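You operate a simulated robot arm through the tools that you are given. There is no shell and no other tool. Be economical: measure what you need, move in short steps, check, and stop when the job is done.

You are at the controls of a simulated robot arm. One attempt, no reset.

## Task
Crimp the short wick and stand it in the small tin.
Fine: in the tin's middle; the crimper lever ends up; the long wick stays as it is. Set down upright: short wick. Where these are worked on the way, their far stop is far enough and under half their travel is too little: crimper lever.
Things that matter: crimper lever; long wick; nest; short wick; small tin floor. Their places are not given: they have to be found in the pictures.

The check looks at the end state, three seconds after you hand in, the way a careful person would. Anything else that was tipped, shoved, dropped, spilled or broken makes it a failure.

## Robot
A 6-joint arm with a two-finger parallel gripper, fixed in place. Base frame: the origin is at the foot of the arm, x ahead of it, y to its left, z up. Units: mm, rad, N and s.
With the tool pointing down near the work surface it reaches from about 140 to 840 mm from the base axis. Its first joint turns from -2.897 to 2.897 rad. Payload 3.91 kg.
The TCP is the grasp point between the finger pads, 30 mm short of the fingertips. In the tool frame z runs along the fingers and y along their closing line. The gripper opens to 110 mm. The fingers are 20 mm wide and 10 mm thick; the gripper's body (48 by 112 mm) begins 55 mm behind the TCP.
Orientation is that of the tool frame in the base frame, as a unit quaternion [w, x, y, z]. With the fingers straight down and closing along the base's y, the tool's x points along the base's -x, its y along +y and its z along -z.

## Interface
- The arm moves only by the tool jog_arm. Its argument "motion" is a list of rows, each a list of 3 entries, a list of its own where there are three numbers: the turn, a rotation vector about the tool's x, y, z in units of 180 degrees (1.0 is 180 degrees), then the shift along the tool's x, y, z in units of 500 mm (1.0 is 500 mm), then the closure in counts, from 0 (fully open) to 255 (shut). In form: [[[rx, ry, rz], [tx, ty, tz], jaw], ...]. A call has 1 to 8 rows; each row is the pose to reach, as a shift and turn from the pose commanded when the call began, along the tool's axes at that moment. A call with a number of a shift or a turn outside -1 to 1 is refused whole. Rows are played at 5 a second. More than 50 mm and 0.15 rad between two rows, or a gripper value outside its range, and nothing of the call is played. A pose out of reach is approached as far as the arm can. The call stops where the force on the tool passes 90 N (or 10 N more than at its start, if that is more) or the arm is blocked; 0.2 s more then pass. The fingers move at their own pace (about 108 mm/s each) and stop on an object; they squeeze with about 45 N. The grip force told is the motor's: it shows also when the fingers shut on nothing. Time passes only in rows, and 0.2 s behind the last, so rows that repeat a pose let the fingers close. It gives the time, the measured TCP pose, the force on the tool (base axes), the opening and the grip force at its end, in the units of the frame above (readings bear some noise), with the torque about the TCP (base axes, N m) and any sound that the robot's microphone picked up.
- Cameras (640 x 400 px; columns grow to the right, rows downward): "scene" is fixed at [402.6, 664, 1560.4]; the picture's right is [-1.00, 0.00, 0.00], its down [0.00, 0.51, -0.86] and it looks along [-0.00, -0.86, -0.51] (base axes); focal length 372 px, centre (320, 200). "wrist" rides on the gripper at [77, 7, -114] in the tool frame; the picture's right is [-0.09, 1.00, 0.00], its down [-0.80, -0.07, -0.59] and it looks along [-0.59, -0.05, 0.80] (tool axes); focal length 270 px, centre (320, 200).
- grab_frame(camera): a new picture of that camera. It takes no simulated time.
- move_column(by): slides the trunk up (or, below 0, down) by that many mm; the arm rides with it, the base frame stays. It gives what a move gives, with no picture.
- locate(camera, pixels): for up to 12 pixels [column, row] of the newest picture of that camera ("zoom" is the newest enlarged one), the place [x, y, z] in the base frame of the surface seen there, good to about 3 mm, but the place of the scene camera against the robot may be out by one fixed shift of up to 25 mm in any direction. It takes no simulated time.
- close_up(camera, box): a new picture of the part [left, top, right, bottom] of that camera's present view, enlarged. It takes no simulated time.
- finish_job(): hands the job in; it is judged then, once.

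Go step by step. Measure first, check grasps and placings, and put right what went wrong. The budget is 80 turns and 38 pictures, counting those below and the enlarged ones. Unless the task says otherwise, let go and move clear before handing in, and close with one line.

The tools are called after "Emit:" as a command line: name --argument value ..., lists and objects as JSON in quotes. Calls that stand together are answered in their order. jog_arm: Moves the arm, as the interface text tells. Its arguments: {"type":"object","properties":{"motion":{"type":"array","items":{"type":"array"}}},"required":["motion"]} The other tools are called the same way: move_column (by) slides the trunk up or down; grab_frame (camera) takes a picture; locate (camera, pixels) gives the place of the surface under pixels of a picture; close_up (camera, box) takes an enlarged picture of a part of a camera's view; finish_job () hands the job in.

At the start:

```text
clock: 0.0
tcp_pos: [162.1, -378.7, 1149.9]
tcp_rot: [0.001, 0.0, 1.0, 0.0]
force: [-1.3, -0.3, 0.8]
ft_torque: [0.01, 0.04, 0.02]
grip_width: 110.2
grasp_force: 0.1
trunk travel left (down, up): [-400.0, 140.0]
```

scene: 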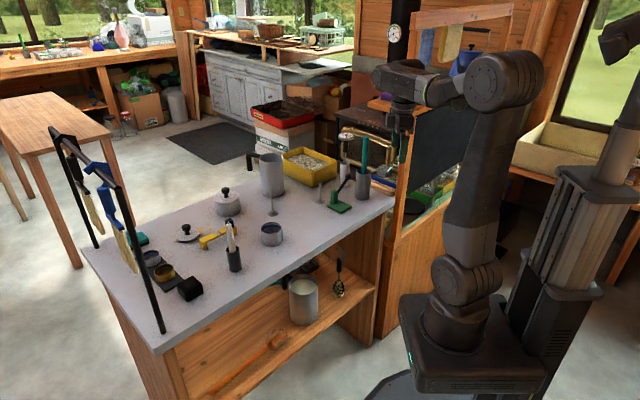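
wrist: 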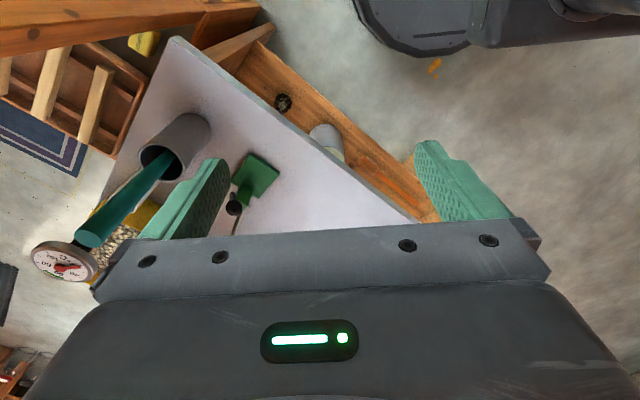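

The scene picture shows a bench with tins, a green crimper (340,200) and thin standing wicks near (272,205) and (320,190). I'll enlarge that area.

Emit:
close_up --camera "scene" --box '[240, 120, 400, 220]'

Emit:
close_up --camera "scene" --box '[120, 180, 300, 300]'

```text
4.00 times, centred on (320, 170) of scene
```

zoom: 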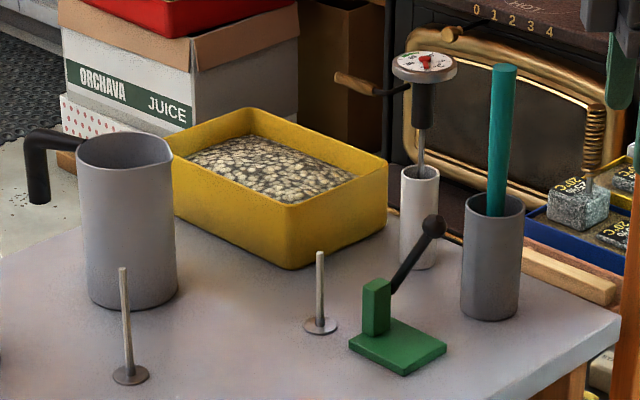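

```text
3.33 times, centred on (210, 240) of scene
```

zoom: 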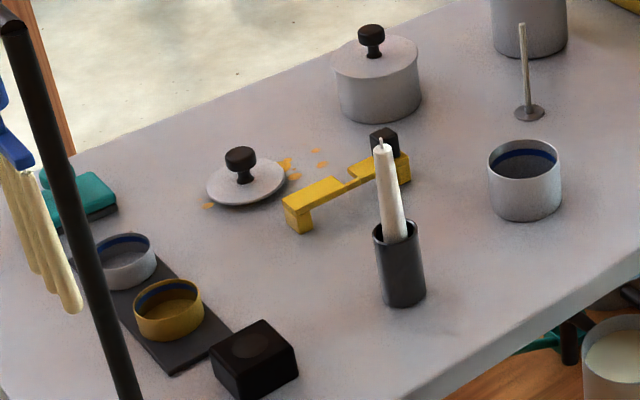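

Left wick foot is at (272,214) with top (271,187); right wick foot is at (320,201) with top (320,183). I'll measure these, the crimper and the tins.

Emit:
locate --camera "scene" --pixels '[[273, 214], [271, 188], [320, 201.5], [320, 184], [348.5, 176.5], [340, 192], [334, 191], [340, 207.5], [351, 207], [327.5, 207], [341, 213], [338, 200]]'

Emit:
locate --camera "zoom" --pixels '[[491, 155], [558, 155], [524, 142], [524, 180], [98, 262], [153, 262], [136, 313], [201, 300], [168, 303], [126, 270], [265, 340], [168, 283]]'

```text
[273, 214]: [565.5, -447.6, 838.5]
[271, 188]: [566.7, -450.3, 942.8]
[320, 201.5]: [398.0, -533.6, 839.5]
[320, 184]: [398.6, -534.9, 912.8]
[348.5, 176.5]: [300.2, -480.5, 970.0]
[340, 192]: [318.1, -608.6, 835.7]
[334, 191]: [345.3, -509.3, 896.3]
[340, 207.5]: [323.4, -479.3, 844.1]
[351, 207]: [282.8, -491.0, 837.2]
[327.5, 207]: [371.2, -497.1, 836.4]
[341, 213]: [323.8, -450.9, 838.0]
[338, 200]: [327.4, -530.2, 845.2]
```

```text
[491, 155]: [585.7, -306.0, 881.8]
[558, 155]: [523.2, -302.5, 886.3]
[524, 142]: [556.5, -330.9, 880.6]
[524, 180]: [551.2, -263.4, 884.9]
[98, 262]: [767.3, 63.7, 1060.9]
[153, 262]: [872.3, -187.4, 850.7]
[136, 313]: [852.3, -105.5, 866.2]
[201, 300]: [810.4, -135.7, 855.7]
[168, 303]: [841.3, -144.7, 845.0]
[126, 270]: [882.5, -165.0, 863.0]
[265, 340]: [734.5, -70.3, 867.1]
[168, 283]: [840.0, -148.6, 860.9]
```

The table top is at z≈837, the blue-rimmed empty tin is at about (555,-298), and the crimper is at about (325,-490). I'll measure the tall things around the crimper next (rod top (366,138), thermometer (346,136)) and use the start wrist picture to check the scene offset.

Emit:
locate --camera "scene" --pixels '[[366, 139], [346, 137], [345, 165], [363, 172], [363, 195], [272, 160], [310, 165], [337, 162], [283, 168], [313, 184], [232, 222], [227, 192]]'

Emit:
locate --camera "wrist" --pixels '[[255, 168], [232, 208], [262, 195], [60, 262], [90, 237], [180, 155], [237, 180], [176, 37], [276, 172], [245, 155]]'

Emit:
close_up --camera "wrist" --box '[180, 120, 340, 240]'

```text
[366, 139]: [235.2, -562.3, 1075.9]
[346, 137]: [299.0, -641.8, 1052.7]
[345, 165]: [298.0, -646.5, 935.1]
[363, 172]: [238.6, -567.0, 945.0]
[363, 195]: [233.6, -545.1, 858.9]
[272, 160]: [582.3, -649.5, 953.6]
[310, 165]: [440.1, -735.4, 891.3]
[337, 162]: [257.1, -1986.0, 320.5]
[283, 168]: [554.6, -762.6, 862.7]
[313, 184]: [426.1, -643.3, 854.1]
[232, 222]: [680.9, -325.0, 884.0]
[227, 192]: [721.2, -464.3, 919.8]
```

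```text
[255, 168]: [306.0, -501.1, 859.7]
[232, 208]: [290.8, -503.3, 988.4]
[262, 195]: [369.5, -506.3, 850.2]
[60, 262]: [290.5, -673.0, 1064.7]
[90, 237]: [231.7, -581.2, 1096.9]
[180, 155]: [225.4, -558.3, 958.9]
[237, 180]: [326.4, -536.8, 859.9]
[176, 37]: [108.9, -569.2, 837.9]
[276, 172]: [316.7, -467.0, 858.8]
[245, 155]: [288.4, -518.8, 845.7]
```

```text
3.33 times, centred on (260, 180) of wrist
```

zoom: 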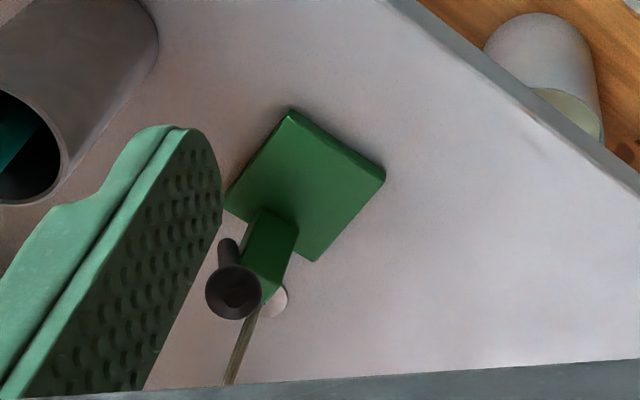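

Lever knob in the wrist frame is (291,-503,988) against (300,-480,970) in the scene, so the scene offset is about (-9,-22,+17). I'll move above the crimper for a better view.

Emit:
jog_arm --motion '[[[0, 0, 0], [-0.07, -0.06, 0], 0], [[0, 0, 0], [-0.14, -0.12, 0], 0], [[0, 0, 0], [-0.2, -0.19, 0], 0], [[0, 0, 0], [-0.2, -0.19, 0], 0]]'

Emit:
grab_frame --camera "wrist"

```text
clock: 1.0
tcp_pos: [259.1, -475.5, 1148.7]
tcp_rot: [0.0, 0.0, 1.0, 0.0]
force: [-0.3, 0.5, -0.3]
ft_torque: [0.0, -0.01, 0.0]
grip_width: 109.9
grasp_force: 0.1
trunk travel left (down, up): [-400.0, 140.0]
```

```text
32 pictures are left
```

wrist: 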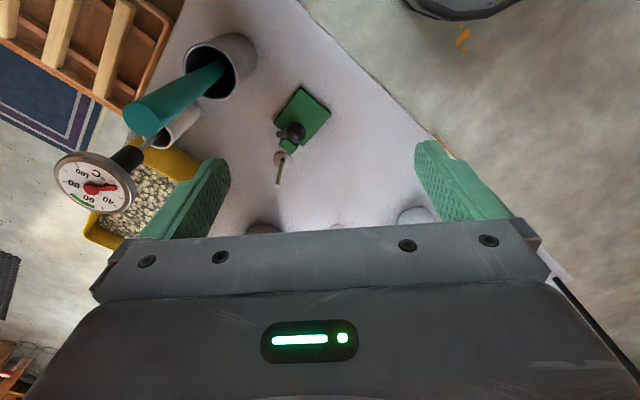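

Emit:
close_up --camera "wrist" --box '[250, 70, 350, 200]'

```text
3.08 times, centred on (300, 135) of wrist
```

zoom: 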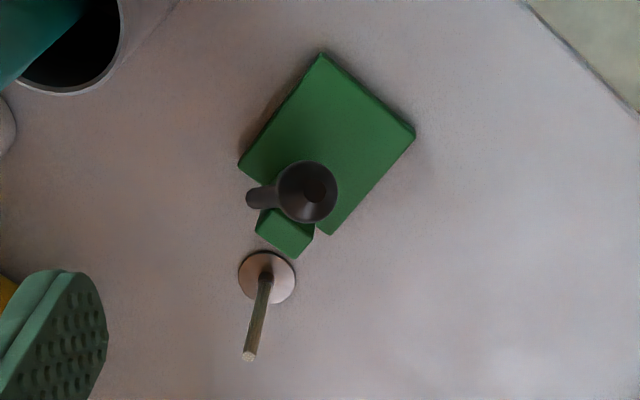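

The crimper plate, post and knob show at zoom (320,55)-(415,135)-(330,235), and the short wick foot at (266,278). Measuring them.

Emit:
locate --camera "zoom" --pixels '[[320, 57], [411, 133], [330, 230], [242, 165], [325, 110], [282, 230], [305, 190], [258, 197], [270, 262], [250, 292], [285, 280], [249, 355]]'

```text
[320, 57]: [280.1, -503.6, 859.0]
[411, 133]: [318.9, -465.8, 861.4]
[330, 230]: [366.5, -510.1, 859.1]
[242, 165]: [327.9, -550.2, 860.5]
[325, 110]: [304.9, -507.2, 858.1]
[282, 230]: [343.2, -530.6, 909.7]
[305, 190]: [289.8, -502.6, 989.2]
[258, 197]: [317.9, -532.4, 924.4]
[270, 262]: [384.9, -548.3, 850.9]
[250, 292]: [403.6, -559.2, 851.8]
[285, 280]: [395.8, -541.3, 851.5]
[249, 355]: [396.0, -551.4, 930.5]
```

The crimper's lever sits beside the post and tilts over the plate; I don't see the nest yet. Taking a tight enlargement from the scene side.

Emit:
close_up --camera "scene" --box '[310, 165, 362, 220]'

```text
7.27 times, centred on (336, 192) of scene
```

zoom: 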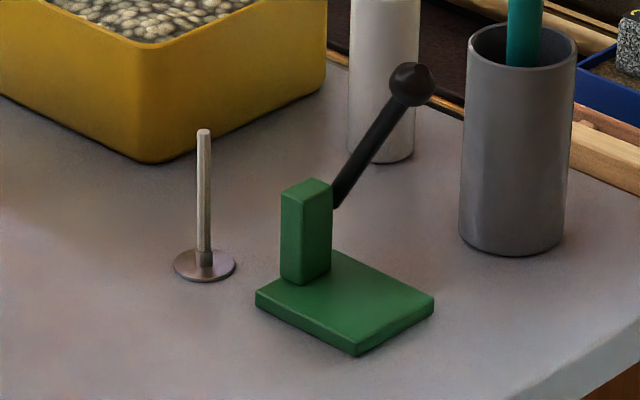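

The plate's part under the knob was hidden; I'll shift to look at it from the -x side, lower.

Emit:
jog_arm --motion '[[[0, 0, 0], [0.03, 0.04, 0.07], 0], [[0, 0, 0], [0.07, 0.08, 0.14], 0], [[0, 0, 0], [0.07, 0.08, 0.14], 0]]'

Emit:
close_up --camera "wrist" --box '[200, 60, 360, 220]'

```text
clock: 1.8
tcp_pos: [224.3, -434.2, 1076.9]
tcp_rot: [0.0, 0.0, 1.0, 0.0]
force: [0.1, -0.4, -1.0]
ft_torque: [0.05, -0.01, -0.02]
grip_width: 109.9
grasp_force: 0.1
trunk travel left (down, up): [-400.0, 140.0]
```

```text
2.50 times, centred on (280, 140) of wrist
```

zoom: 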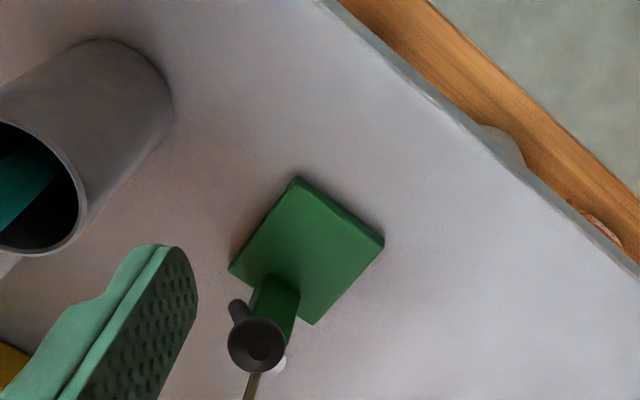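

No clear nest shows on the plate yet. I'll enlarge the plate more strongly for faint markings.

Emit:
close_up --camera "wrist" --box '[250, 125, 302, 195]'

Emit:
locate --camera "zoom" --pixels '[[320, 200]]'

```text
5.71 times, centred on (276, 160) of wrist
```

zoom: 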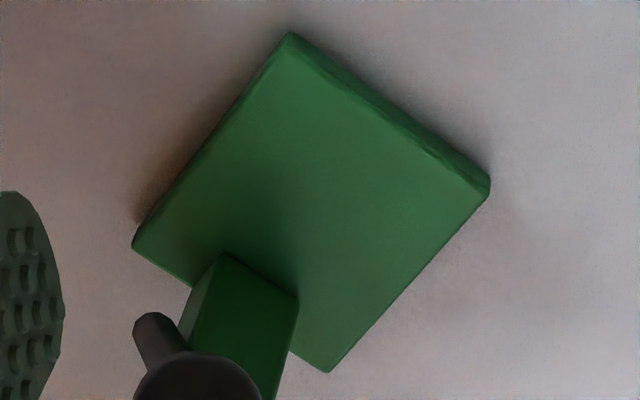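

```text
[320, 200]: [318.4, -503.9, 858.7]
```

The green plate is plain. The black block at (190,288) seemed to have a round recess, and there's a yellow bar at (212,240); I'll look at both more closely.

Emit:
close_up --camera "scene" --box '[135, 220, 245, 305]'

Emit:
locate --camera "zoom" --pixels '[[318, 377], [302, 390], [340, 365], [485, 100], [400, 155], [75, 240], [165, 300], [560, 245]]'

```text
4.71 times, centred on (190, 262) of scene
```

zoom: 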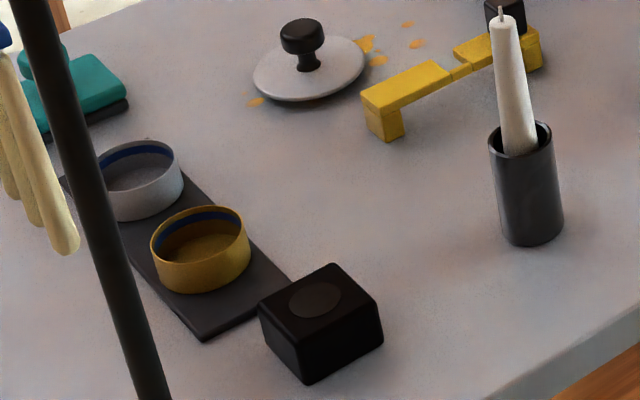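

```text
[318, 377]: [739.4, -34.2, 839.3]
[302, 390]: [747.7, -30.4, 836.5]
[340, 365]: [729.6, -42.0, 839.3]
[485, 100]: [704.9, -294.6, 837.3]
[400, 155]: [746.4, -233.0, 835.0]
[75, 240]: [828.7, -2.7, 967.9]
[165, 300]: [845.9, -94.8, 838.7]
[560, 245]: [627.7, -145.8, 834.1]
```

I'll measure the tins on the tray properly (silver rim (97..183, row 170), gold rim (152..250, row 235)) and the block's disc (315,300), all in zoom pixels.

Emit:
locate --camera "zoom" --pixels '[[182, 170], [140, 143], [140, 205], [145, 180], [153, 240], [247, 238], [200, 208], [200, 275], [200, 250], [315, 300], [260, 315], [380, 310]]'

```text
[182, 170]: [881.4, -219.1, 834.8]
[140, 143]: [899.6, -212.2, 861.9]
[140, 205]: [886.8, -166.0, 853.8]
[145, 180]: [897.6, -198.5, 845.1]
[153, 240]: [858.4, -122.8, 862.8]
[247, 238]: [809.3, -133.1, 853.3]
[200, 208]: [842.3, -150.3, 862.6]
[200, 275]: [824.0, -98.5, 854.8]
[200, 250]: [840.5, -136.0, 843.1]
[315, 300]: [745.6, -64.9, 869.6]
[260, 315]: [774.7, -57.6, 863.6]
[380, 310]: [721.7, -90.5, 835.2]
```

The tray tins are tiny and mostly out of reach, so the blue-lined empty tin at about (546,-320) is the target. I'll enlarge the crimper once more and measure the post's base edge and plate corners to fix the nest's place.

Emit:
close_up --camera "wrist" --box '[250, 125, 302, 195]'

Emit:
locate --camera "zoom" --pixels '[[222, 248], [300, 292], [260, 265], [292, 42], [482, 185], [327, 366], [138, 243], [230, 320], [150, 335], [195, 300], [280, 340]]'

```text
5.71 times, centred on (276, 160) of wrist
```

zoom: 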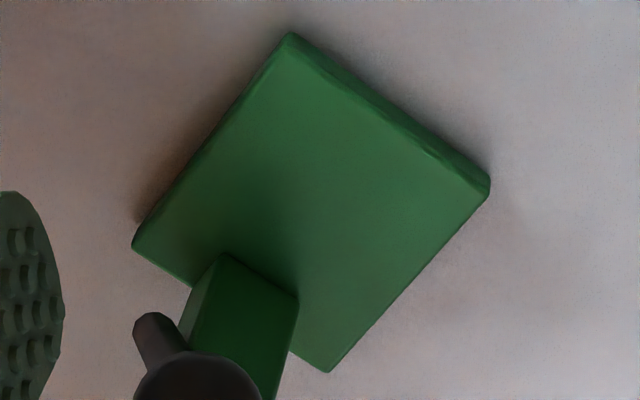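

```text
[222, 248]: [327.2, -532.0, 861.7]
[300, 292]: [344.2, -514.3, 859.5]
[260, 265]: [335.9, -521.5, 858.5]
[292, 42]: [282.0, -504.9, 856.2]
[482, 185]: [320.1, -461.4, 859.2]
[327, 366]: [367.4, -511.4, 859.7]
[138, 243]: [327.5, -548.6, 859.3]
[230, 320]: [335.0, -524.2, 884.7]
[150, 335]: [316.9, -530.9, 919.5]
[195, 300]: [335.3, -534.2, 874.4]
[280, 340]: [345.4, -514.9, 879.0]
```

Plate centre is about (324,-507,859) with the post's front face near (336,-523), so the nest should be about (320,-503). The short wick is at (395,-551), top z 930. I'll hover over the wick with fingers closing along y.

Emit:
jog_arm --motion '[[[0, 0, 0], [-0.07, -0.047, 0], 0], [[0, 0, 0], [-0.14, -0.094, 0], 0], [[0, 0, 0], [-0.21, -0.141, 0.03], 60], [[0, 0, 0], [-0.28, -0.188, 0.08], 100], [[0, 0, 0], [-0.34, -0.234, 0.13], 120], [[0, 0, 0], [-0.34, -0.234, 0.13], 120], [[0, 0, 0], [-0.34, -0.234, 0.13], 120]]'

Emit:
grab_frame --camera "wrist"

```text
clock: 3.4
tcp_pos: [401.0, -552.3, 1012.3]
tcp_rot: [0.0, 0.0, 1.0, 0.001]
force: [-0.8, -0.2, 0.0]
ft_torque: [0.0, -0.05, 0.02]
grip_width: 58.0
grasp_force: 0.0
trunk travel left (down, up): [-400.0, 140.0]
```

```text
25 pictures are left
```

wrist: 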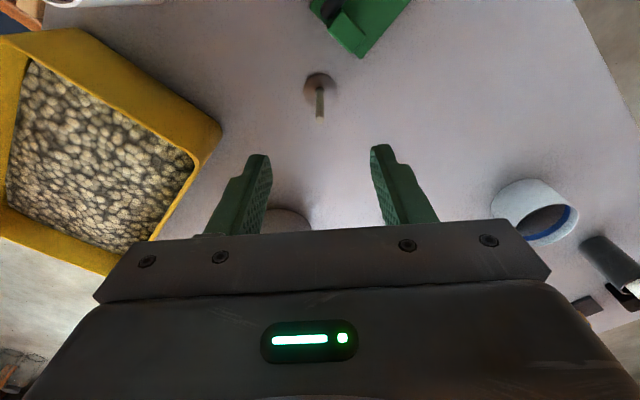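

The wick's top is at (320,115) and its foot around (319,87); the tin is at (535,210). Measuring these in the wrist frame.

Emit:
locate --camera "wrist" --pixels '[[320, 116], [320, 108], [320, 100], [312, 86], [328, 86], [319, 75], [493, 205], [576, 212], [520, 183], [545, 240], [545, 222], [540, 210]]'

Emit:
close_up --camera "wrist" --box '[280, 60, 360, 130]'

```text
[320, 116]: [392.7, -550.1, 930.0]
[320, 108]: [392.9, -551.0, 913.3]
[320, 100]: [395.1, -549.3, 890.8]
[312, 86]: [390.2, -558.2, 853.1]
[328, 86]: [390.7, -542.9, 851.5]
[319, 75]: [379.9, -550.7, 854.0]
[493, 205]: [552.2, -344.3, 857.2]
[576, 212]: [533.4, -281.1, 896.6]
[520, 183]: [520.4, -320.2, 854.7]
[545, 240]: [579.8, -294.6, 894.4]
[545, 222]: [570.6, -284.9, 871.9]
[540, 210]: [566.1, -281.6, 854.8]
```

```text
5.71 times, centred on (320, 95) of wrist
```

zoom: 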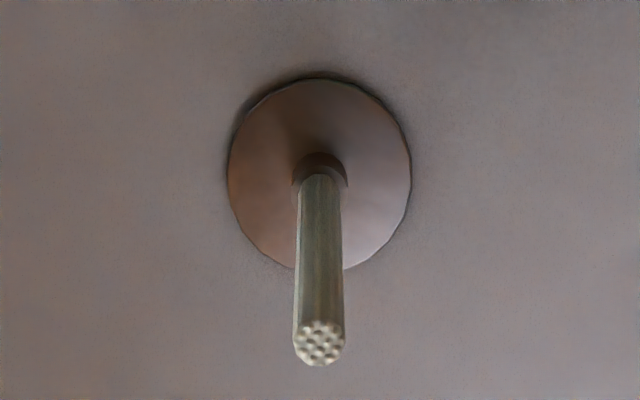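

The wick is at (394.5,-550.3), top z 930. I'll go partway down with a small x correction and let the readings settle.

Emit:
jog_arm --motion '[[[0, 0, 0], [0.008, 0.002, 0.04], 120], [[0, 0, 0], [0.008, 0.002, 0.08], 120], [[0, 0, 0], [0.008, 0.002, 0.08], 120], [[0, 0, 0], [0.008, 0.002, 0.08], 120], [[0, 0, 0], [0.008, 0.002, 0.08], 120]]'

Emit:
grab_frame --camera "wrist"

```text
clock: 4.6
tcp_pos: [397.0, -552.3, 972.3]
tcp_rot: [0.0, 0.0, 1.0, 0.0]
force: [-0.4, -0.1, 0.0]
ft_torque: [-0.01, 0.0, -0.02]
grip_width: 58.1
grasp_force: 0.0
trunk travel left (down, up): [-400.0, 140.0]
```

```text
23 pictures are left
```

wrist: 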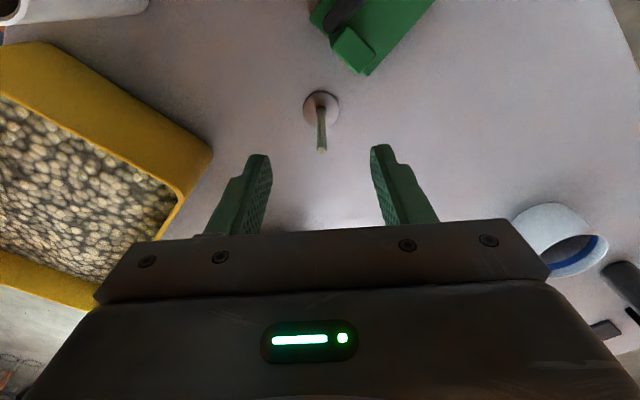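

The wick top (322,151) is centred just below the fingertips. Going down 29 mm with a small correction, then closing.

Emit:
jog_arm --motion '[[[0, 0, 0], [0.004, 0.003, 0.03], 120], [[0, 0, 0], [0.004, 0.003, 0.058], 120], [[0, 0, 0], [0.004, 0.003, 0.058], 180], [[0, 0, 0], [0.004, 0.003, 0.058], 220], [[0, 0, 0], [0.004, 0.003, 0.058], 255], [[0, 0, 0], [0.004, 0.003, 0.058], 255], [[0, 0, 0], [0.004, 0.003, 0.058], 255]]'

Emit:
grab_frame --camera "wrist"

```text
clock: 6.2
tcp_pos: [393.1, -549.0, 943.7]
tcp_rot: [0.001, 0.0, 1.0, 0.0]
force: [-0.3, 0.8, 0.0]
ft_torque: [-0.02, 0.02, 0.01]
grip_width: 4.7
grasp_force: 44.9
trunk travel left (down, up): [-400.0, 140.0]
```

```text
22 pictures are left
```

wrist: 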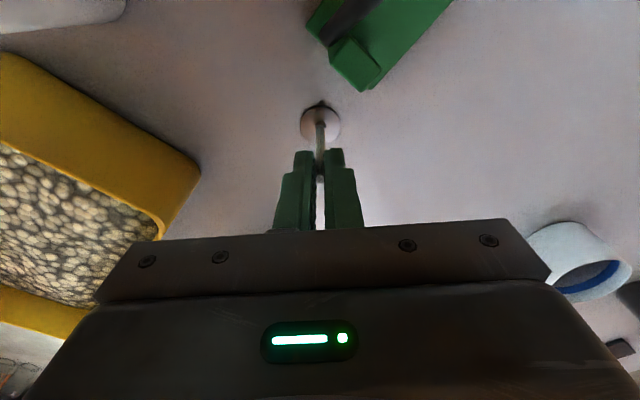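

The wick is held (4.7 mm opening, 45 N). Lifting 72 mm straight up and checking it hangs upright.

Emit:
jog_arm --motion '[[[0, 0, 0], [0, 0, -0.02], 255], [[0, 0, 0], [0, 0, -0.07], 255], [[0, 0, 0], [0, 0, -0.144], 255], [[0, 0, 0], [0, 0, -0.144], 255], [[0, 0, 0], [0, 0, -0.144], 255]]'

Emit:
close_up --camera "wrist" --box '[240, 60, 400, 180]'

Emit:
locate --camera "zoom" --pixels '[[320, 170], [320, 200], [300, 170], [340, 180], [320, 250], [320, 280]]'

```text
clock: 7.4
tcp_pos: [392.6, -548.0, 1016.7]
tcp_rot: [0.0, 0.0, 1.0, 0.0]
force: [-0.9, -0.3, -1.1]
ft_torque: [-0.01, 0.01, 0.01]
grip_width: 5.1
grasp_force: 45.2
trunk travel left (down, up): [-400.0, 140.0]
```

```text
3.33 times, centred on (320, 120) of wrist
```

zoom: 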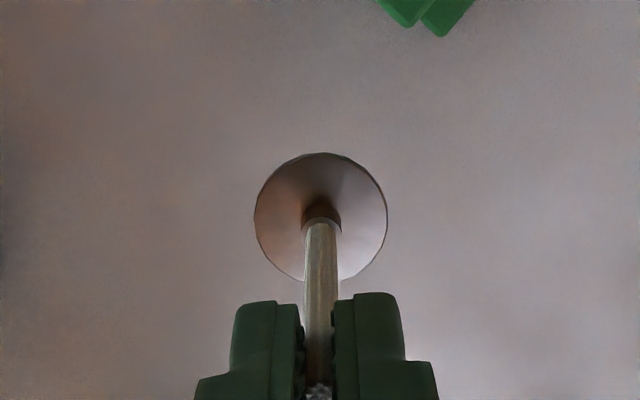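

```text
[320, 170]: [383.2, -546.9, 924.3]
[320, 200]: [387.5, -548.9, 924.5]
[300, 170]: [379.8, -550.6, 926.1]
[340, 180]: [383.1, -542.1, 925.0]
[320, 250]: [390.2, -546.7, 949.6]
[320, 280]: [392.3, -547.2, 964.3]
```

Foot hangs straight under the TCP (foot z ≈924). Moving sideways to (328,-496), offset from the lever, still above the post.

Emit:
jog_arm --motion '[[[0, 0, 0], [0.03, 0.03, 0], 255], [[0, 0, 0], [0.07, 0.07, 0], 255], [[0, 0, 0], [0.129, 0.104, 0], 255], [[0, 0, 0], [0.129, 0.104, 0], 255], [[0, 0, 0], [0.129, 0.104, 0], 255]]'

Emit:
close_up --camera "wrist" --box '[220, 40, 420, 190]'

```text
clock: 8.6
tcp_pos: [329.9, -498.4, 1017.6]
tcp_rot: [0.0, 0.0, 1.0, 0.0]
force: [0.8, 0.4, -0.7]
ft_torque: [0.01, -0.03, -0.01]
grip_width: 5.0
grasp_force: 45.3
trunk travel left (down, up): [-400.0, 140.0]
```

```text
2.67 times, centred on (320, 115) of wrist
```

zoom: 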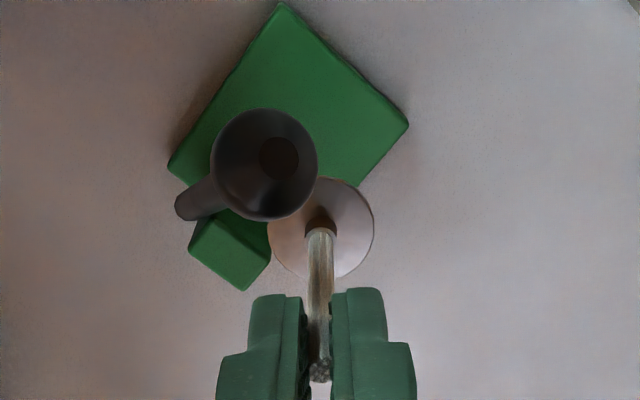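

Clear of the post and knob. Checking knob and lever positions in this view before going down.

Emit:
locate --camera "zoom" --pixels '[[280, 157], [222, 160], [308, 165], [265, 212], [264, 115], [185, 207], [232, 235], [190, 250], [245, 285], [265, 260], [320, 250]]'

```text
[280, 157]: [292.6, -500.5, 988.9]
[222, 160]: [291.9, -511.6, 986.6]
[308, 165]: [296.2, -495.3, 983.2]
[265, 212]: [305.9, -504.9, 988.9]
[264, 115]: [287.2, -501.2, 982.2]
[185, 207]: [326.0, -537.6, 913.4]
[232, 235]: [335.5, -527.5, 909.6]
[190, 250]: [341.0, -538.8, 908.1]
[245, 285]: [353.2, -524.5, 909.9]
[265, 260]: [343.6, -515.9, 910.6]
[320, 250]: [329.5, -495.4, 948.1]
```

Knob is about (296,-503) radius 10. Descending at the present offset to just above the plate, then sliding toward (323,-505).

Emit:
jog_arm --motion '[[[0, 0, 0], [0, 0, 0.03], 255], [[0, 0, 0], [0, 0, 0.07], 255], [[0, 0, 0], [0, 0, 0.112], 255], [[0, 0, 0], [0.006, -0.006, 0.112], 255], [[0, 0, 0], [0.013, -0.012, 0.112], 255], [[0, 0, 0], [0.013, -0.012, 0.112], 255]]'

Emit:
close_up --camera "wrist" --box '[220, 40, 420, 190]'

```text
clock: 10.0
tcp_pos: [321.1, -501.9, 960.1]
tcp_rot: [0.0, 0.0, 1.0, 0.0]
force: [2.5, 3.3, -0.6]
ft_torque: [0.0, 0.01, 0.01]
grip_width: 5.0
grasp_force: 44.9
trunk travel left (down, up): [-400.0, 140.0]
```

```text
2.67 times, centred on (320, 115) of wrist
```

zoom: 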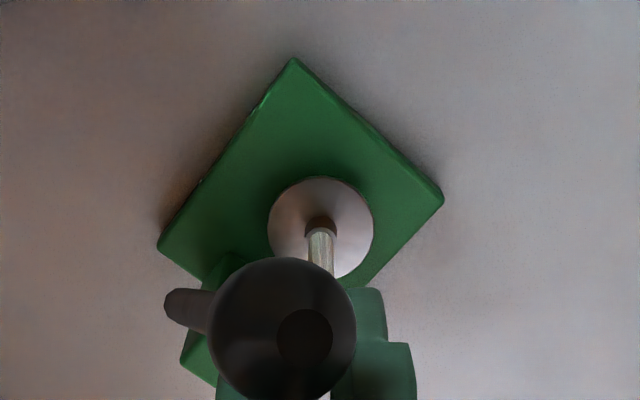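

A small side force (2.5,3.3 N) shows, perhaps a light touch. Measuring where the foot sits relative to the plate.

Emit:
locate --camera "zoom" --pixels '[[275, 210], [368, 240], [320, 183], [360, 265], [285, 250], [298, 68], [436, 197], [165, 240], [370, 275], [240, 255], [185, 305], [225, 270]]'

Emit:
close_up --camera "scene" --box '[310, 155, 362, 220]'

```text
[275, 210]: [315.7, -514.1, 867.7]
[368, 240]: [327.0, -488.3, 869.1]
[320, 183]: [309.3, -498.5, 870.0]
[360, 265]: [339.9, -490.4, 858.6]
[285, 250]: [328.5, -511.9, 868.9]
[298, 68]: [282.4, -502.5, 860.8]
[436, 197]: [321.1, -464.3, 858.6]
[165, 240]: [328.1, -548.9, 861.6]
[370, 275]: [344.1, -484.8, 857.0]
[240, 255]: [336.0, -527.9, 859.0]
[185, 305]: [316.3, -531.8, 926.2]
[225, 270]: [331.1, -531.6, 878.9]
```

```text
6.15 times, centred on (336, 188) of scene
```

zoom: 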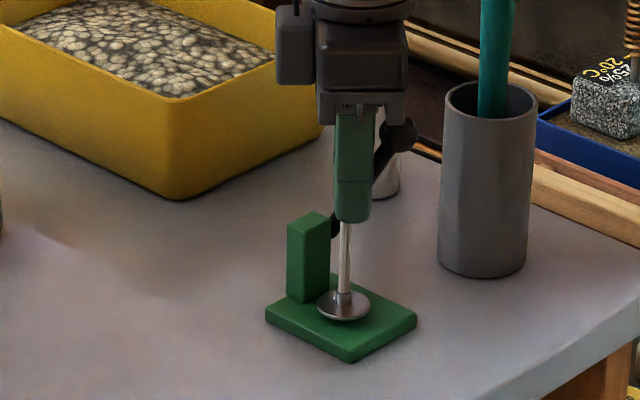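

The foot is centred near (322,-500), ~8 mm above the plate, well inside the free area; the near finger just grazes the lever shaft. Lowering onto the plate with a hair of retreat from the lever.

Emit:
jog_arm --motion '[[[0, 0, 0], [-0.001, 0.001, 0.006], 255], [[0, 0, 0], [-0.001, 0.001, 0.012], 255], [[0, 0, 0], [-0.001, 0.001, 0.015], 255], [[0, 0, 0], [-0.001, 0.001, 0.015], 255]]'

```text
clock: 11.0
tcp_pos: [320.7, -501.7, 952.5]
tcp_rot: [0.0, 0.0, 1.0, -0.001]
force: [1.2, 4.3, 6.1]
ft_torque: [0.09, 0.02, -0.02]
grip_width: 4.9
grasp_force: 45.0
trunk travel left (down, up): [-400.0, 140.0]
```

Upward force of 6 N says the foot touches the plate. Opening only a little (to ~11 mm) and looking.

Emit:
jog_arm --motion '[[[0, 0, 0], [0, 0, 0], 240], [[0, 0, 0], [0, 0, 0], 232], [[0, 0, 0], [0, 0, 0], 230], [[0, 0, 0], [0, 0, 0], 230]]'

Emit:
close_up --camera "wrist" --box '[220, 40, 420, 190]'

Emit:
close_up --camera "scene" --box '[310, 155, 362, 220]'

```text
clock: 12.0
tcp_pos: [321.9, -501.0, 951.6]
tcp_rot: [0.0, 0.0, 1.0, 0.0]
force: [3.0, 6.9, 1.5]
ft_torque: [0.03, 0.01, -0.02]
grip_width: 7.1
grasp_force: 0.0
trunk travel left (down, up): [-400.0, 140.0]
```

```text
2.67 times, centred on (320, 115) of wrist
```

zoom: 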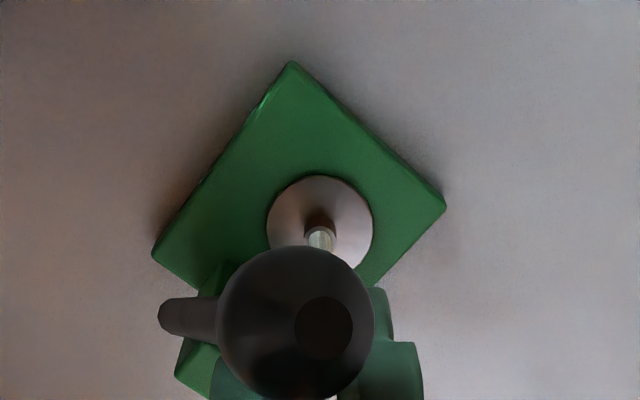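

```text
6.15 times, centred on (336, 188) of scene
```

zoom: 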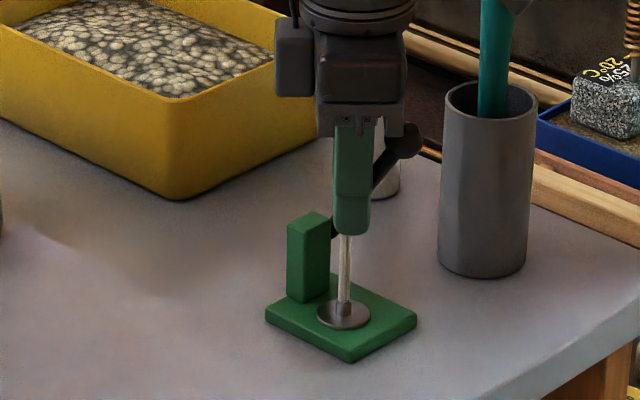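

The wick stands on the plate (grip 0, opening 7.1; the near finger rests lightly against the lever). Rising straight up to clear the wick.

Emit:
jog_arm --motion '[[[0, 0, 0], [0, 0, -0.02], 230], [[0, 0, 0], [0, 0, -0.04], 230], [[0, 0, 0], [0, 0, -0.07], 230], [[0, 0, 0], [0, 0, -0.12], 230], [[0, 0, 0], [0, 0, -0.16], 230], [[0, 0, 0], [0, 0, -0.16], 230]]'

Emit:
close_up --camera "wrist" --box '[200, 20, 440, 200]'

```text
clock: 13.4
tcp_pos: [320.8, -502.2, 1032.3]
tcp_rot: [0.0, 0.0, 1.0, 0.0]
force: [0.1, -0.2, -0.2]
ft_torque: [0.04, 0.0, 0.0]
grip_width: 10.9
grasp_force: 0.0
trunk travel left (down, up): [-400.0, 140.0]
```

```text
2.22 times, centred on (320, 110) of wrist
```

zoom: 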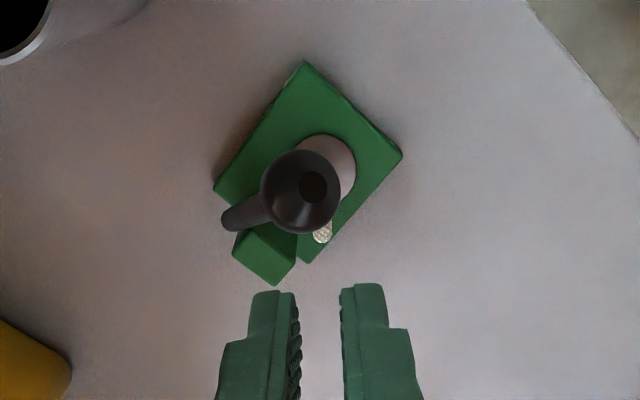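

The wick stands free on the plate. Measuring its foot, top and the knob.

Emit:
locate --camera "zoom" --pixels '[[325, 138], [352, 165], [340, 190], [322, 234], [313, 185], [268, 190], [300, 155], [228, 217], [306, 70], [398, 157], [310, 258], [217, 190]]'

```text
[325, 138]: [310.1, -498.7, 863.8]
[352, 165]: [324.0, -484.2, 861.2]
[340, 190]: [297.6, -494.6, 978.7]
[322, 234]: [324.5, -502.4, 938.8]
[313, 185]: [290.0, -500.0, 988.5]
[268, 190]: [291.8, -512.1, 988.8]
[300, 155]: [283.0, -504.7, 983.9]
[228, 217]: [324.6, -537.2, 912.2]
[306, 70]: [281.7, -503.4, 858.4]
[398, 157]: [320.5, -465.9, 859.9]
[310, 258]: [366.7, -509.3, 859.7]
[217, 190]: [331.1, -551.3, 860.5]
```

Wick at (323,-501) on the plate. Lever: knob (292,-503,979), pivot about 91 mm away near the post, swinging toward (-x,+y). I'll shut the fingers and hover just above the knob.

Emit:
jog_arm --motion '[[[0, 0, 0], [0.03, 0, 0], 255], [[0, 0, 0], [0.058, -0.001, 0], 255], [[0, 0, 0], [0.058, -0.001, 0.012], 255], [[0, 0, 0], [0.058, -0.001, 0.012], 255]]'

Emit:
close_up --camera "scene" --box '[310, 145, 370, 220]'

```text
clock: 14.4
tcp_pos: [291.7, -501.6, 1025.1]
tcp_rot: [-0.001, -0.002, 1.0, 0.0]
force: [-0.5, 0.1, -0.2]
ft_torque: [0.04, -0.02, -0.03]
grip_width: 0.1
grasp_force: 37.6
trunk travel left (down, up): [-400.0, 140.0]
```

```text
5.33 times, centred on (340, 182) of scene
```

zoom: 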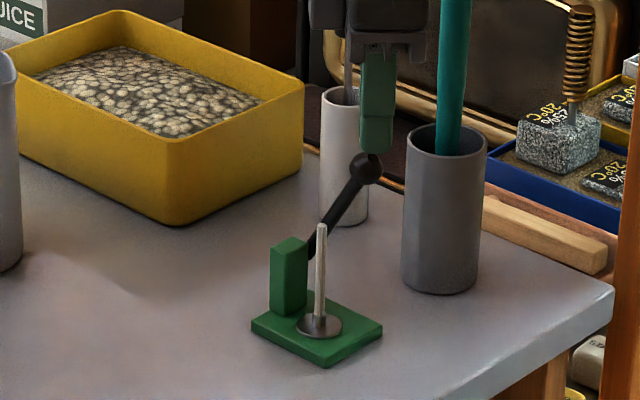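

Fingertips sit right above the knob and the wick stands clear. Pressing the lever along its arc in a first part.

Emit:
jog_arm --motion '[[[0, 0, 0], [0, 0, 0.01], 255], [[0, 0, 0], [0.008, 0.007, 0.02], 255], [[0, 0, 0], [0.016, 0.014, 0.03], 255], [[0, 0, 0], [0.024, 0.021, 0.042], 255], [[0, 0, 0], [0.031, 0.028, 0.054], 255], [[0, 0, 0], [0.037, 0.034, 0.067], 255], [[0, 0, 0], [0.042, 0.04, 0.081], 255]]'

Emit:
close_up --camera "scene" --box '[310, 145, 370, 220]'

```text
clock: 16.0
tcp_pos: [268.5, -481.6, 985.8]
tcp_rot: [0.0, 0.001, 1.0, 0.0]
force: [-0.1, -0.8, 0.8]
ft_torque: [0.06, 0.0, -0.01]
grip_width: 0.0
grasp_force: 37.8
trunk travel left (down, up): [-400.0, 140.0]
```

```text
5.33 times, centred on (340, 182) of scene
```

zoom: 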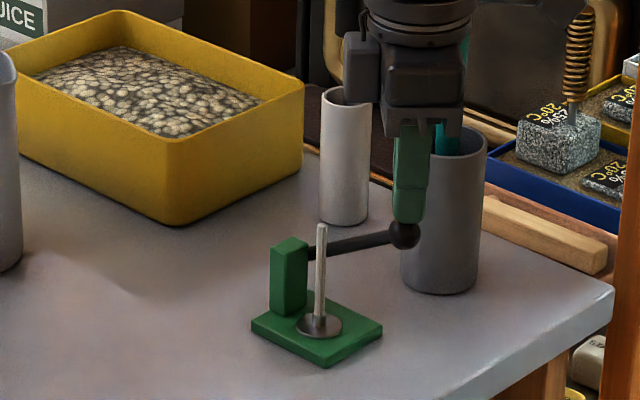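

Lever follows with almost no force. Continuing down the arc.

Emit:
jog_arm --motion '[[[0, 0, 0], [0.002, 0.004, 0.016], 255], [[0, 0, 0], [0.004, 0.007, 0.032], 255], [[0, 0, 0], [0.006, 0.009, 0.048], 255], [[0, 0, 0], [0.008, 0.011, 0.064], 255], [[0, 0, 0], [0.008, 0.011, 0.074], 255], [[0, 0, 0], [0.008, 0.011, 0.084], 255], [[0, 0, 0], [0.008, 0.011, 0.084], 255]]'

```text
clock: 17.6
tcp_pos: [266.2, -475.7, 943.9]
tcp_rot: [0.0, 0.0, 1.0, 0.001]
force: [-0.3, -0.1, -0.3]
ft_torque: [-0.02, 0.03, 0.0]
grip_width: 0.0
grasp_force: 37.5
trunk travel left (down, up): [-400.0, 140.0]
```

Emit:
close_up --camera "scene" --box '[310, 145, 370, 220]'

```text
5.33 times, centred on (340, 182) of scene
```

zoom: 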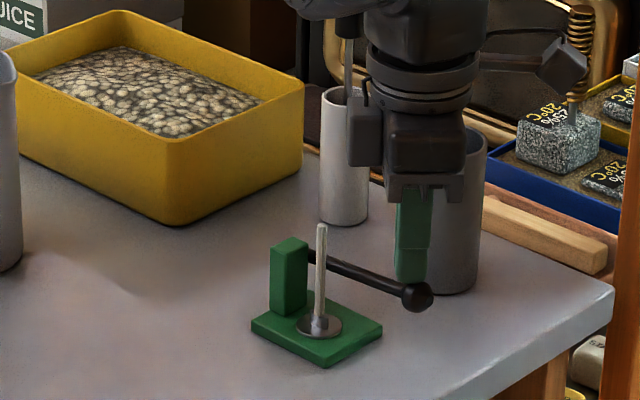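

Lever is about horizontal, still without resistance; no stop yet. Continuing down carefully.

Emit:
jog_arm --motion '[[[0, 0, 0], [0, 0, 0.01], 255], [[0, 0, 0], [0, 0, 0.02], 255], [[0, 0, 0], [0, 0, 0.03], 255], [[0, 0, 0], [-0.001, -0.001, 0.04], 255], [[0, 0, 0], [-0.002, -0.002, 0.048], 255], [[0, 0, 0], [-0.002, -0.002, 0.048], 255]]'

Emit:
close_up --camera "scene" --box '[310, 145, 370, 220]'

```text
clock: 18.5
tcp_pos: [267.0, -476.1, 941.0]
tcp_rot: [0.005, -0.002, 1.0, -0.012]
force: [-5.5, 21.2, 53.8]
ft_torque: [0.88, 0.4, -0.05]
grip_width: 0.0
grasp_force: 37.8
trunk travel left (down, up): [-400.0, 140.0]
stopped in row 4: the force on the tool passed its limit at 96 N (the readings are from after the stop); the commanded pose is now the measured one
```

```text
5.33 times, centred on (340, 182) of scene
```

zoom: 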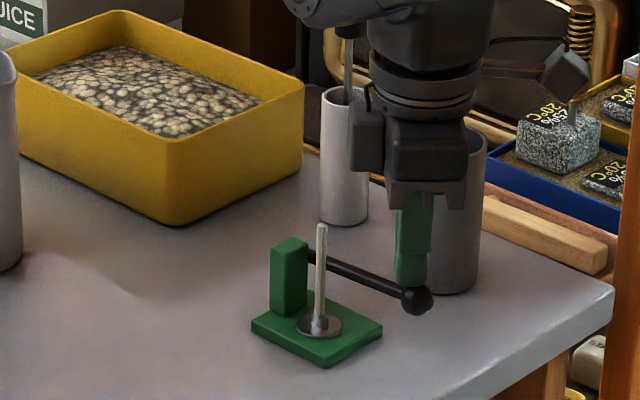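

The lever hit its far stop at TCP z≈941 (96 N), knob down. Backing off upward and looking whether it stays down.

Emit:
jog_arm --motion '[[[0, 0, 0], [0, 0, -0.02], 255], [[0, 0, 0], [0, 0, -0.08], 255], [[0, 0, 0], [0, 0, -0.16], 255], [[0, 0, 0], [0, 0, -0.16], 255], [[0, 0, 0], [0, 0, -0.16], 255]]'

Emit:
close_up --camera "scene" --box '[318, 170, 358, 220]'

```text
clock: 19.7
tcp_pos: [266.3, -480.3, 1017.5]
tcp_rot: [0.002, 0.0, 1.0, -0.007]
force: [0.9, 0.3, 0.6]
ft_torque: [0.04, 0.02, 0.05]
grip_width: 0.0
grasp_force: 38.0
trunk travel left (down, up): [-400.0, 140.0]
```

```text
8.00 times, centred on (338, 195) of scene
```

zoom: 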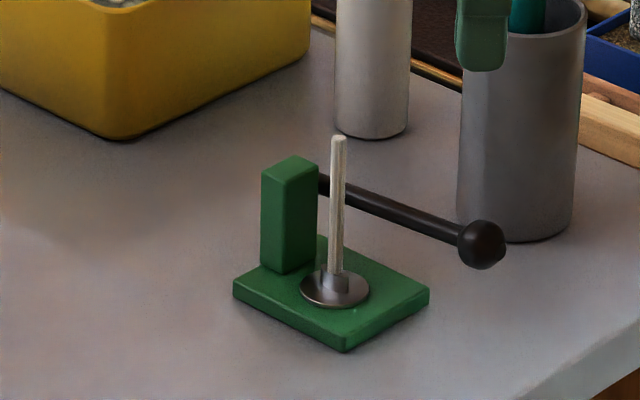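

The lever stays down by itself and the wick stands in place, so I must lift the lever back up. I'll turn the gripper 45° so it closes across the lever, removing the small tilt, and open to ~50 mm.

Emit:
jog_arm --motion '[[[-0.0045, 0.0013, 0.042], [0, 0, 0], 220], [[-0.0045, 0.0013, 0.084], [0, 0, 0], 190], [[-0.0045, 0.0013, 0.126], [0, 0, 0], 160], [[-0.0045, 0.0013, 0.168], [0, 0, 0], 140], [[-0.0045, 0.0013, 0.21], [0, 0, 0], 140], [[-0.0045, 0.0013, 0.25], [0, 0, 0], 140], [[-0.0045, 0.0013, 0.25], [0, 0, 0], 140]]'

Emit:
grab_frame --camera "wrist"

```text
clock: 21.3
tcp_pos: [267.7, -480.8, 1015.4]
tcp_rot: [0.003, 0.382, 0.924, 0.001]
force: [0.2, -0.5, -0.2]
ft_torque: [0.02, 0.03, -0.01]
grip_width: 49.5
grasp_force: 0.0
trunk travel left (down, up): [-400.0, 140.0]
```

```text
9 pictures are left
```

wrist: 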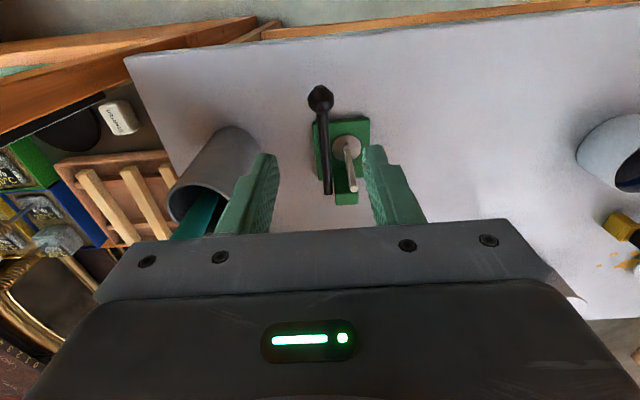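

Gripper is now aligned with the lever; knob at (320,98), shaft down to (328,190), wick top at (350,187). Measuring.

Emit:
locate --camera "wrist" --pixels '[[320, 98], [312, 98], [329, 98], [320, 88], [323, 125], [326, 160], [328, 190], [352, 188], [346, 155], [337, 148], [355, 148], [346, 138]]'

```text
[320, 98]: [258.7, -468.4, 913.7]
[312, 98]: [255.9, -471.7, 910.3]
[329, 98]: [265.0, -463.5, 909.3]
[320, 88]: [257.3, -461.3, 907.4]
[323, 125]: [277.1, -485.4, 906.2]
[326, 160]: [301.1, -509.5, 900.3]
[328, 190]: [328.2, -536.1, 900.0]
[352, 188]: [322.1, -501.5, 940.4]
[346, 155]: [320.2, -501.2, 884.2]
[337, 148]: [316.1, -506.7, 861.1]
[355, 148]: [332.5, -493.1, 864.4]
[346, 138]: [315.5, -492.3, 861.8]
```

Knob is at (260,-467.5,902), pivot ≈(323,-531,900), lever length ≈89. Going down around the knob with the jaws open.

Emit:
jog_arm --motion '[[[0, 0, 0], [0.03, 0.008, 0.03], 140], [[0, 0, 0], [0.03, 0.008, 0.1], 140], [[0, 0, 0], [0.03, 0.008, 0.17], 140], [[0, 0, 0], [0.03, 0.008, 0.226], 140], [[0, 0, 0], [0.03, 0.008, 0.226], 140], [[0, 0, 0], [0.03, 0.008, 0.226], 140]]'

Emit:
grab_frame --camera "wrist"

```text
clock: 22.7
tcp_pos: [261.0, -466.1, 904.0]
tcp_rot: [0.005, 0.382, 0.924, 0.002]
force: [0.5, -1.0, -0.6]
ft_torque: [0.01, 0.01, -0.03]
grip_width: 49.4
grasp_force: 0.1
trunk travel left (down, up): [-400.0, 140.0]
```

```text
8 pictures are left
```

wrist: 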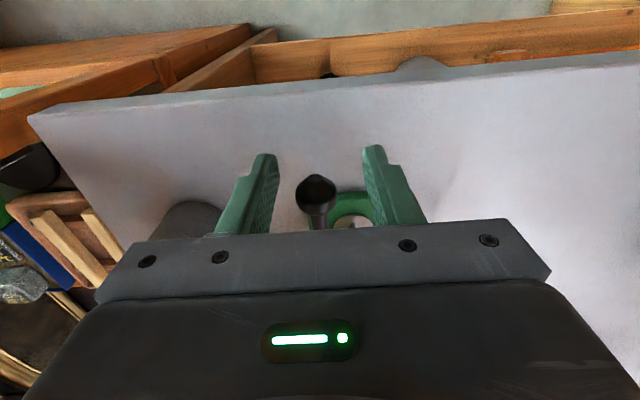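

Knob sits between the fingers. Closing on it.

Emit:
jog_arm --motion '[[[0, 0, 0], [0, 0, 0], 190], [[0, 0, 0], [0, 0, 0], 255], [[0, 0, 0], [0, 0, 0], 255], [[0, 0, 0], [0, 0, 0], 255]]'

```text
clock: 23.7
tcp_pos: [260.2, -468.4, 902.8]
tcp_rot: [0.004, 0.381, 0.924, 0.001]
force: [-11.0, -11.6, 0.0]
ft_torque: [-0.07, 0.05, -0.1]
grip_width: 21.0
grasp_force: 45.2
trunk travel left (down, up): [-400.0, 140.0]
```

Knob gripped (21 mm, 45 N). Lifting the lever back along its arc.

Emit:
jog_arm --motion '[[[0, 0, 0], [-0.003, -0.003, -0.031], 255], [[0, 0, 0], [-0.011, -0.003, -0.061], 255], [[0, 0, 0], [-0.024, -0.003, -0.089], 255], [[0, 0, 0], [-0.042, -0.003, -0.114], 255], [[0, 0, 0], [-0.064, -0.003, -0.136], 255], [[0, 0, 0], [-0.084, -0.003, -0.151], 255], [[0, 0, 0], [-0.094, -0.003, -0.157], 255], [[0, 0, 0], [-0.094, -0.003, -0.157], 255]]'

```text
clock: 25.5
tcp_pos: [290.0, -498.9, 981.5]
tcp_rot: [0.005, 0.382, 0.924, 0.002]
force: [-20.4, 3.3, 3.3]
ft_torque: [0.72, 0.94, 0.03]
grip_width: 20.9
grasp_force: 44.8
trunk travel left (down, up): [-400.0, 140.0]
```

Lever is back at about (290,-499,981), its original up position, with stop resistance felt. Opening and rising clear.

Emit:
jog_arm --motion '[[[0, 0, 0], [0, 0, 0], 190], [[0, 0, 0], [0, 0, 0], 180], [[0, 0, 0], [0, 0, -0.03], 180], [[0, 0, 0], [0, 0, -0.09], 180], [[0, 0, 0], [0, 0, -0.15], 180], [[0, 0, 0], [0, 0, -0.15], 180]]'

Emit:
grab_frame --camera "wrist"

Emit:
close_up --camera "scene" --box '[318, 170, 358, 220]'

```text
clock: 26.9
tcp_pos: [290.9, -499.7, 1054.9]
tcp_rot: [0.003, 0.382, 0.924, 0.001]
force: [-0.1, 0.5, 0.5]
ft_torque: [0.01, 0.02, 0.02]
grip_width: 32.3
grasp_force: 0.0
trunk travel left (down, up): [-400.0, 140.0]
```

```text
7 pictures are left
```

wrist: 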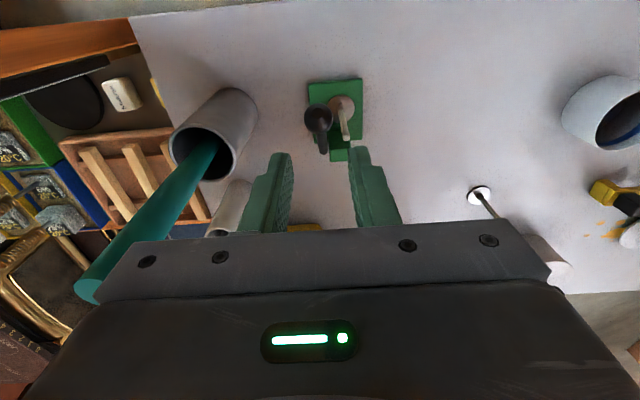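

```text
8.00 times, centred on (338, 195) of scene
```

zoom: 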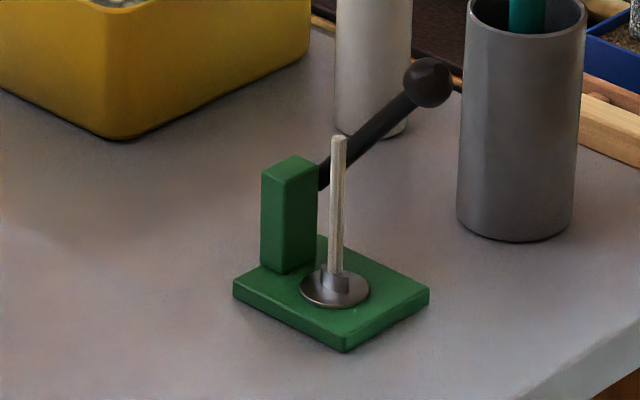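

The collar now looks flattened, i.e. crimped. The knob (scene ≈(351.5,180)) is a bit lower than at the start ((348.5,176)), so the lever isn't fully up; measuring.

Emit:
locate --camera "wrist" --pixels '[[318, 115], [308, 113], [331, 115], [320, 107], [322, 150], [343, 137], [342, 118], [338, 100], [352, 110], [345, 125], [482, 192], [495, 215]]'

Emit:
locate --camera "zoom" --pixels '[[425, 80], [338, 140], [335, 285]]'

```text
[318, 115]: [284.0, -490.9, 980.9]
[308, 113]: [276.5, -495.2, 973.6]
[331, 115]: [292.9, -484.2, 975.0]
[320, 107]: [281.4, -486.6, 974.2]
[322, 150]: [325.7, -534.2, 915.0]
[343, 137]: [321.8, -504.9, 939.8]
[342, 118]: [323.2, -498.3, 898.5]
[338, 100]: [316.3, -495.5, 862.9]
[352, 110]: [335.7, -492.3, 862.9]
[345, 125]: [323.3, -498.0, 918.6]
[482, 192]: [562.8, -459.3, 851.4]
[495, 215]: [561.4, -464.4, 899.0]
```

```text
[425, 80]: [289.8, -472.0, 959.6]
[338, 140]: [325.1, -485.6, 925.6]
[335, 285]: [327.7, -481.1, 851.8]
```

Knob is now at (284.5,-491,970), about 18 mm short of its original spot. I'll shut the fingers, go down on its outer side, and push it back toward the post until the stop.

Emit:
jog_arm --motion '[[[0, 0, 0], [0.04, 0.003, 0], 255], [[0, 0, 0], [0.08, 0.003, 0], 255], [[0, 0, 0], [0.08, 0.003, 0.07], 255], [[0, 0, 0], [0.08, 0.003, 0.124], 255], [[0, 0, 0], [0.08, 0.003, 0.124], 255], [[0, 0, 0], [0.065, 0.003, 0.124], 255], [[0, 0, 0], [0.05, 0.003, 0.124], 255], [[0, 0, 0], [0.042, 0.003, 0.124], 255]]'

```text
clock: 28.7
tcp_pos: [280.5, -484.2, 992.6]
tcp_rot: [0.005, 0.382, 0.924, 0.002]
force: [0.4, 0.2, -0.8]
ft_torque: [0.0, 0.01, 0.0]
grip_width: 0.2
grasp_force: 38.5
trunk travel left (down, up): [-400.0, 140.0]
```

No resistance yet; pushing further in small steps until the stop is felt.

Emit:
jog_arm --motion '[[[0, 0, 0], [-0.006, 0, 0], 255], [[0, 0, 0], [-0.01, 0, 0], 255], [[0, 0, 0], [-0.013, 0, 0], 255], [[0, 0, 0], [-0.016, 0, 0], 255], [[0, 0, 0], [-0.016, 0, 0], 255]]'

```text
clock: 29.9
tcp_pos: [284.5, -490.5, 993.0]
tcp_rot: [0.004, 0.383, 0.924, 0.002]
force: [-7.4, 12.4, -1.9]
ft_torque: [0.18, 0.08, 0.0]
grip_width: 0.0
grasp_force: 37.8
trunk travel left (down, up): [-400.0, 140.0]
```

A 14 N resistance says the lever is at its upper stop. Backing off outward and rising.

Emit:
jog_arm --motion '[[[0, 0, 0], [0.03, 0, 0], 255], [[0, 0, 0], [0.05, 0, 0], 255], [[0, 0, 0], [0.05, 0, -0.06], 255], [[0, 0, 0], [0.05, 0, -0.12], 255], [[0, 0, 0], [0.05, 0, -0.12], 255]]'

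Emit:
jog_arm --motion '[[[0, 0, -0.042], [0, 0, 0], 225], [[0, 0, -0.084], [0, 0, 0], 225], [[0, 0, -0.126], [0, 0, 0], 225], [[0, 0, -0.168], [0, 0, 0], 225], [[0, 0, -0.21], [0, 0, 0], 225], [[0, 0, -0.252], [0, 0, 0], 225], [[0, 0, -0.294], [0, 0, 0], 225], [[0, 0, -0.333], [0, 0, 0], 225]]'

Emit:
grab_frame --camera "wrist"

```text
clock: 31.1
tcp_pos: [263.6, -472.2, 1051.2]
tcp_rot: [0.004, 0.382, 0.924, 0.001]
force: [-0.5, 0.1, 0.6]
ft_torque: [0.0, 0.01, 0.01]
grip_width: 0.0
grasp_force: 37.7
trunk travel left (down, up): [-400.0, 140.0]
```

```text
clock: 32.9
tcp_pos: [267.3, -471.4, 1053.8]
tcp_rot: [0.003, -0.132, 0.991, 0.0]
force: [0.5, -0.1, -0.8]
ft_torque: [0.03, 0.01, -0.01]
grip_width: 13.0
grasp_force: 0.1
trunk travel left (down, up): [-400.0, 140.0]
```

```text
5 pictures are left
```

wrist: 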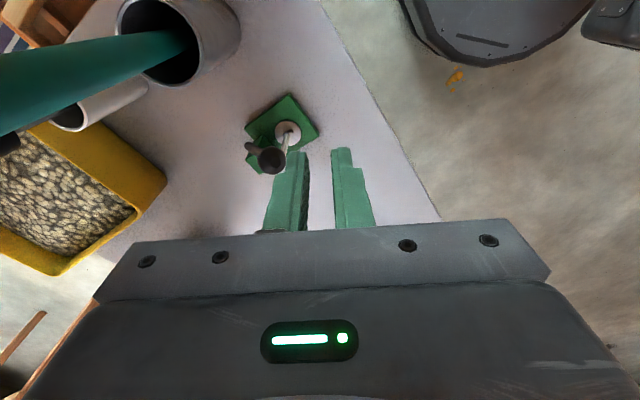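

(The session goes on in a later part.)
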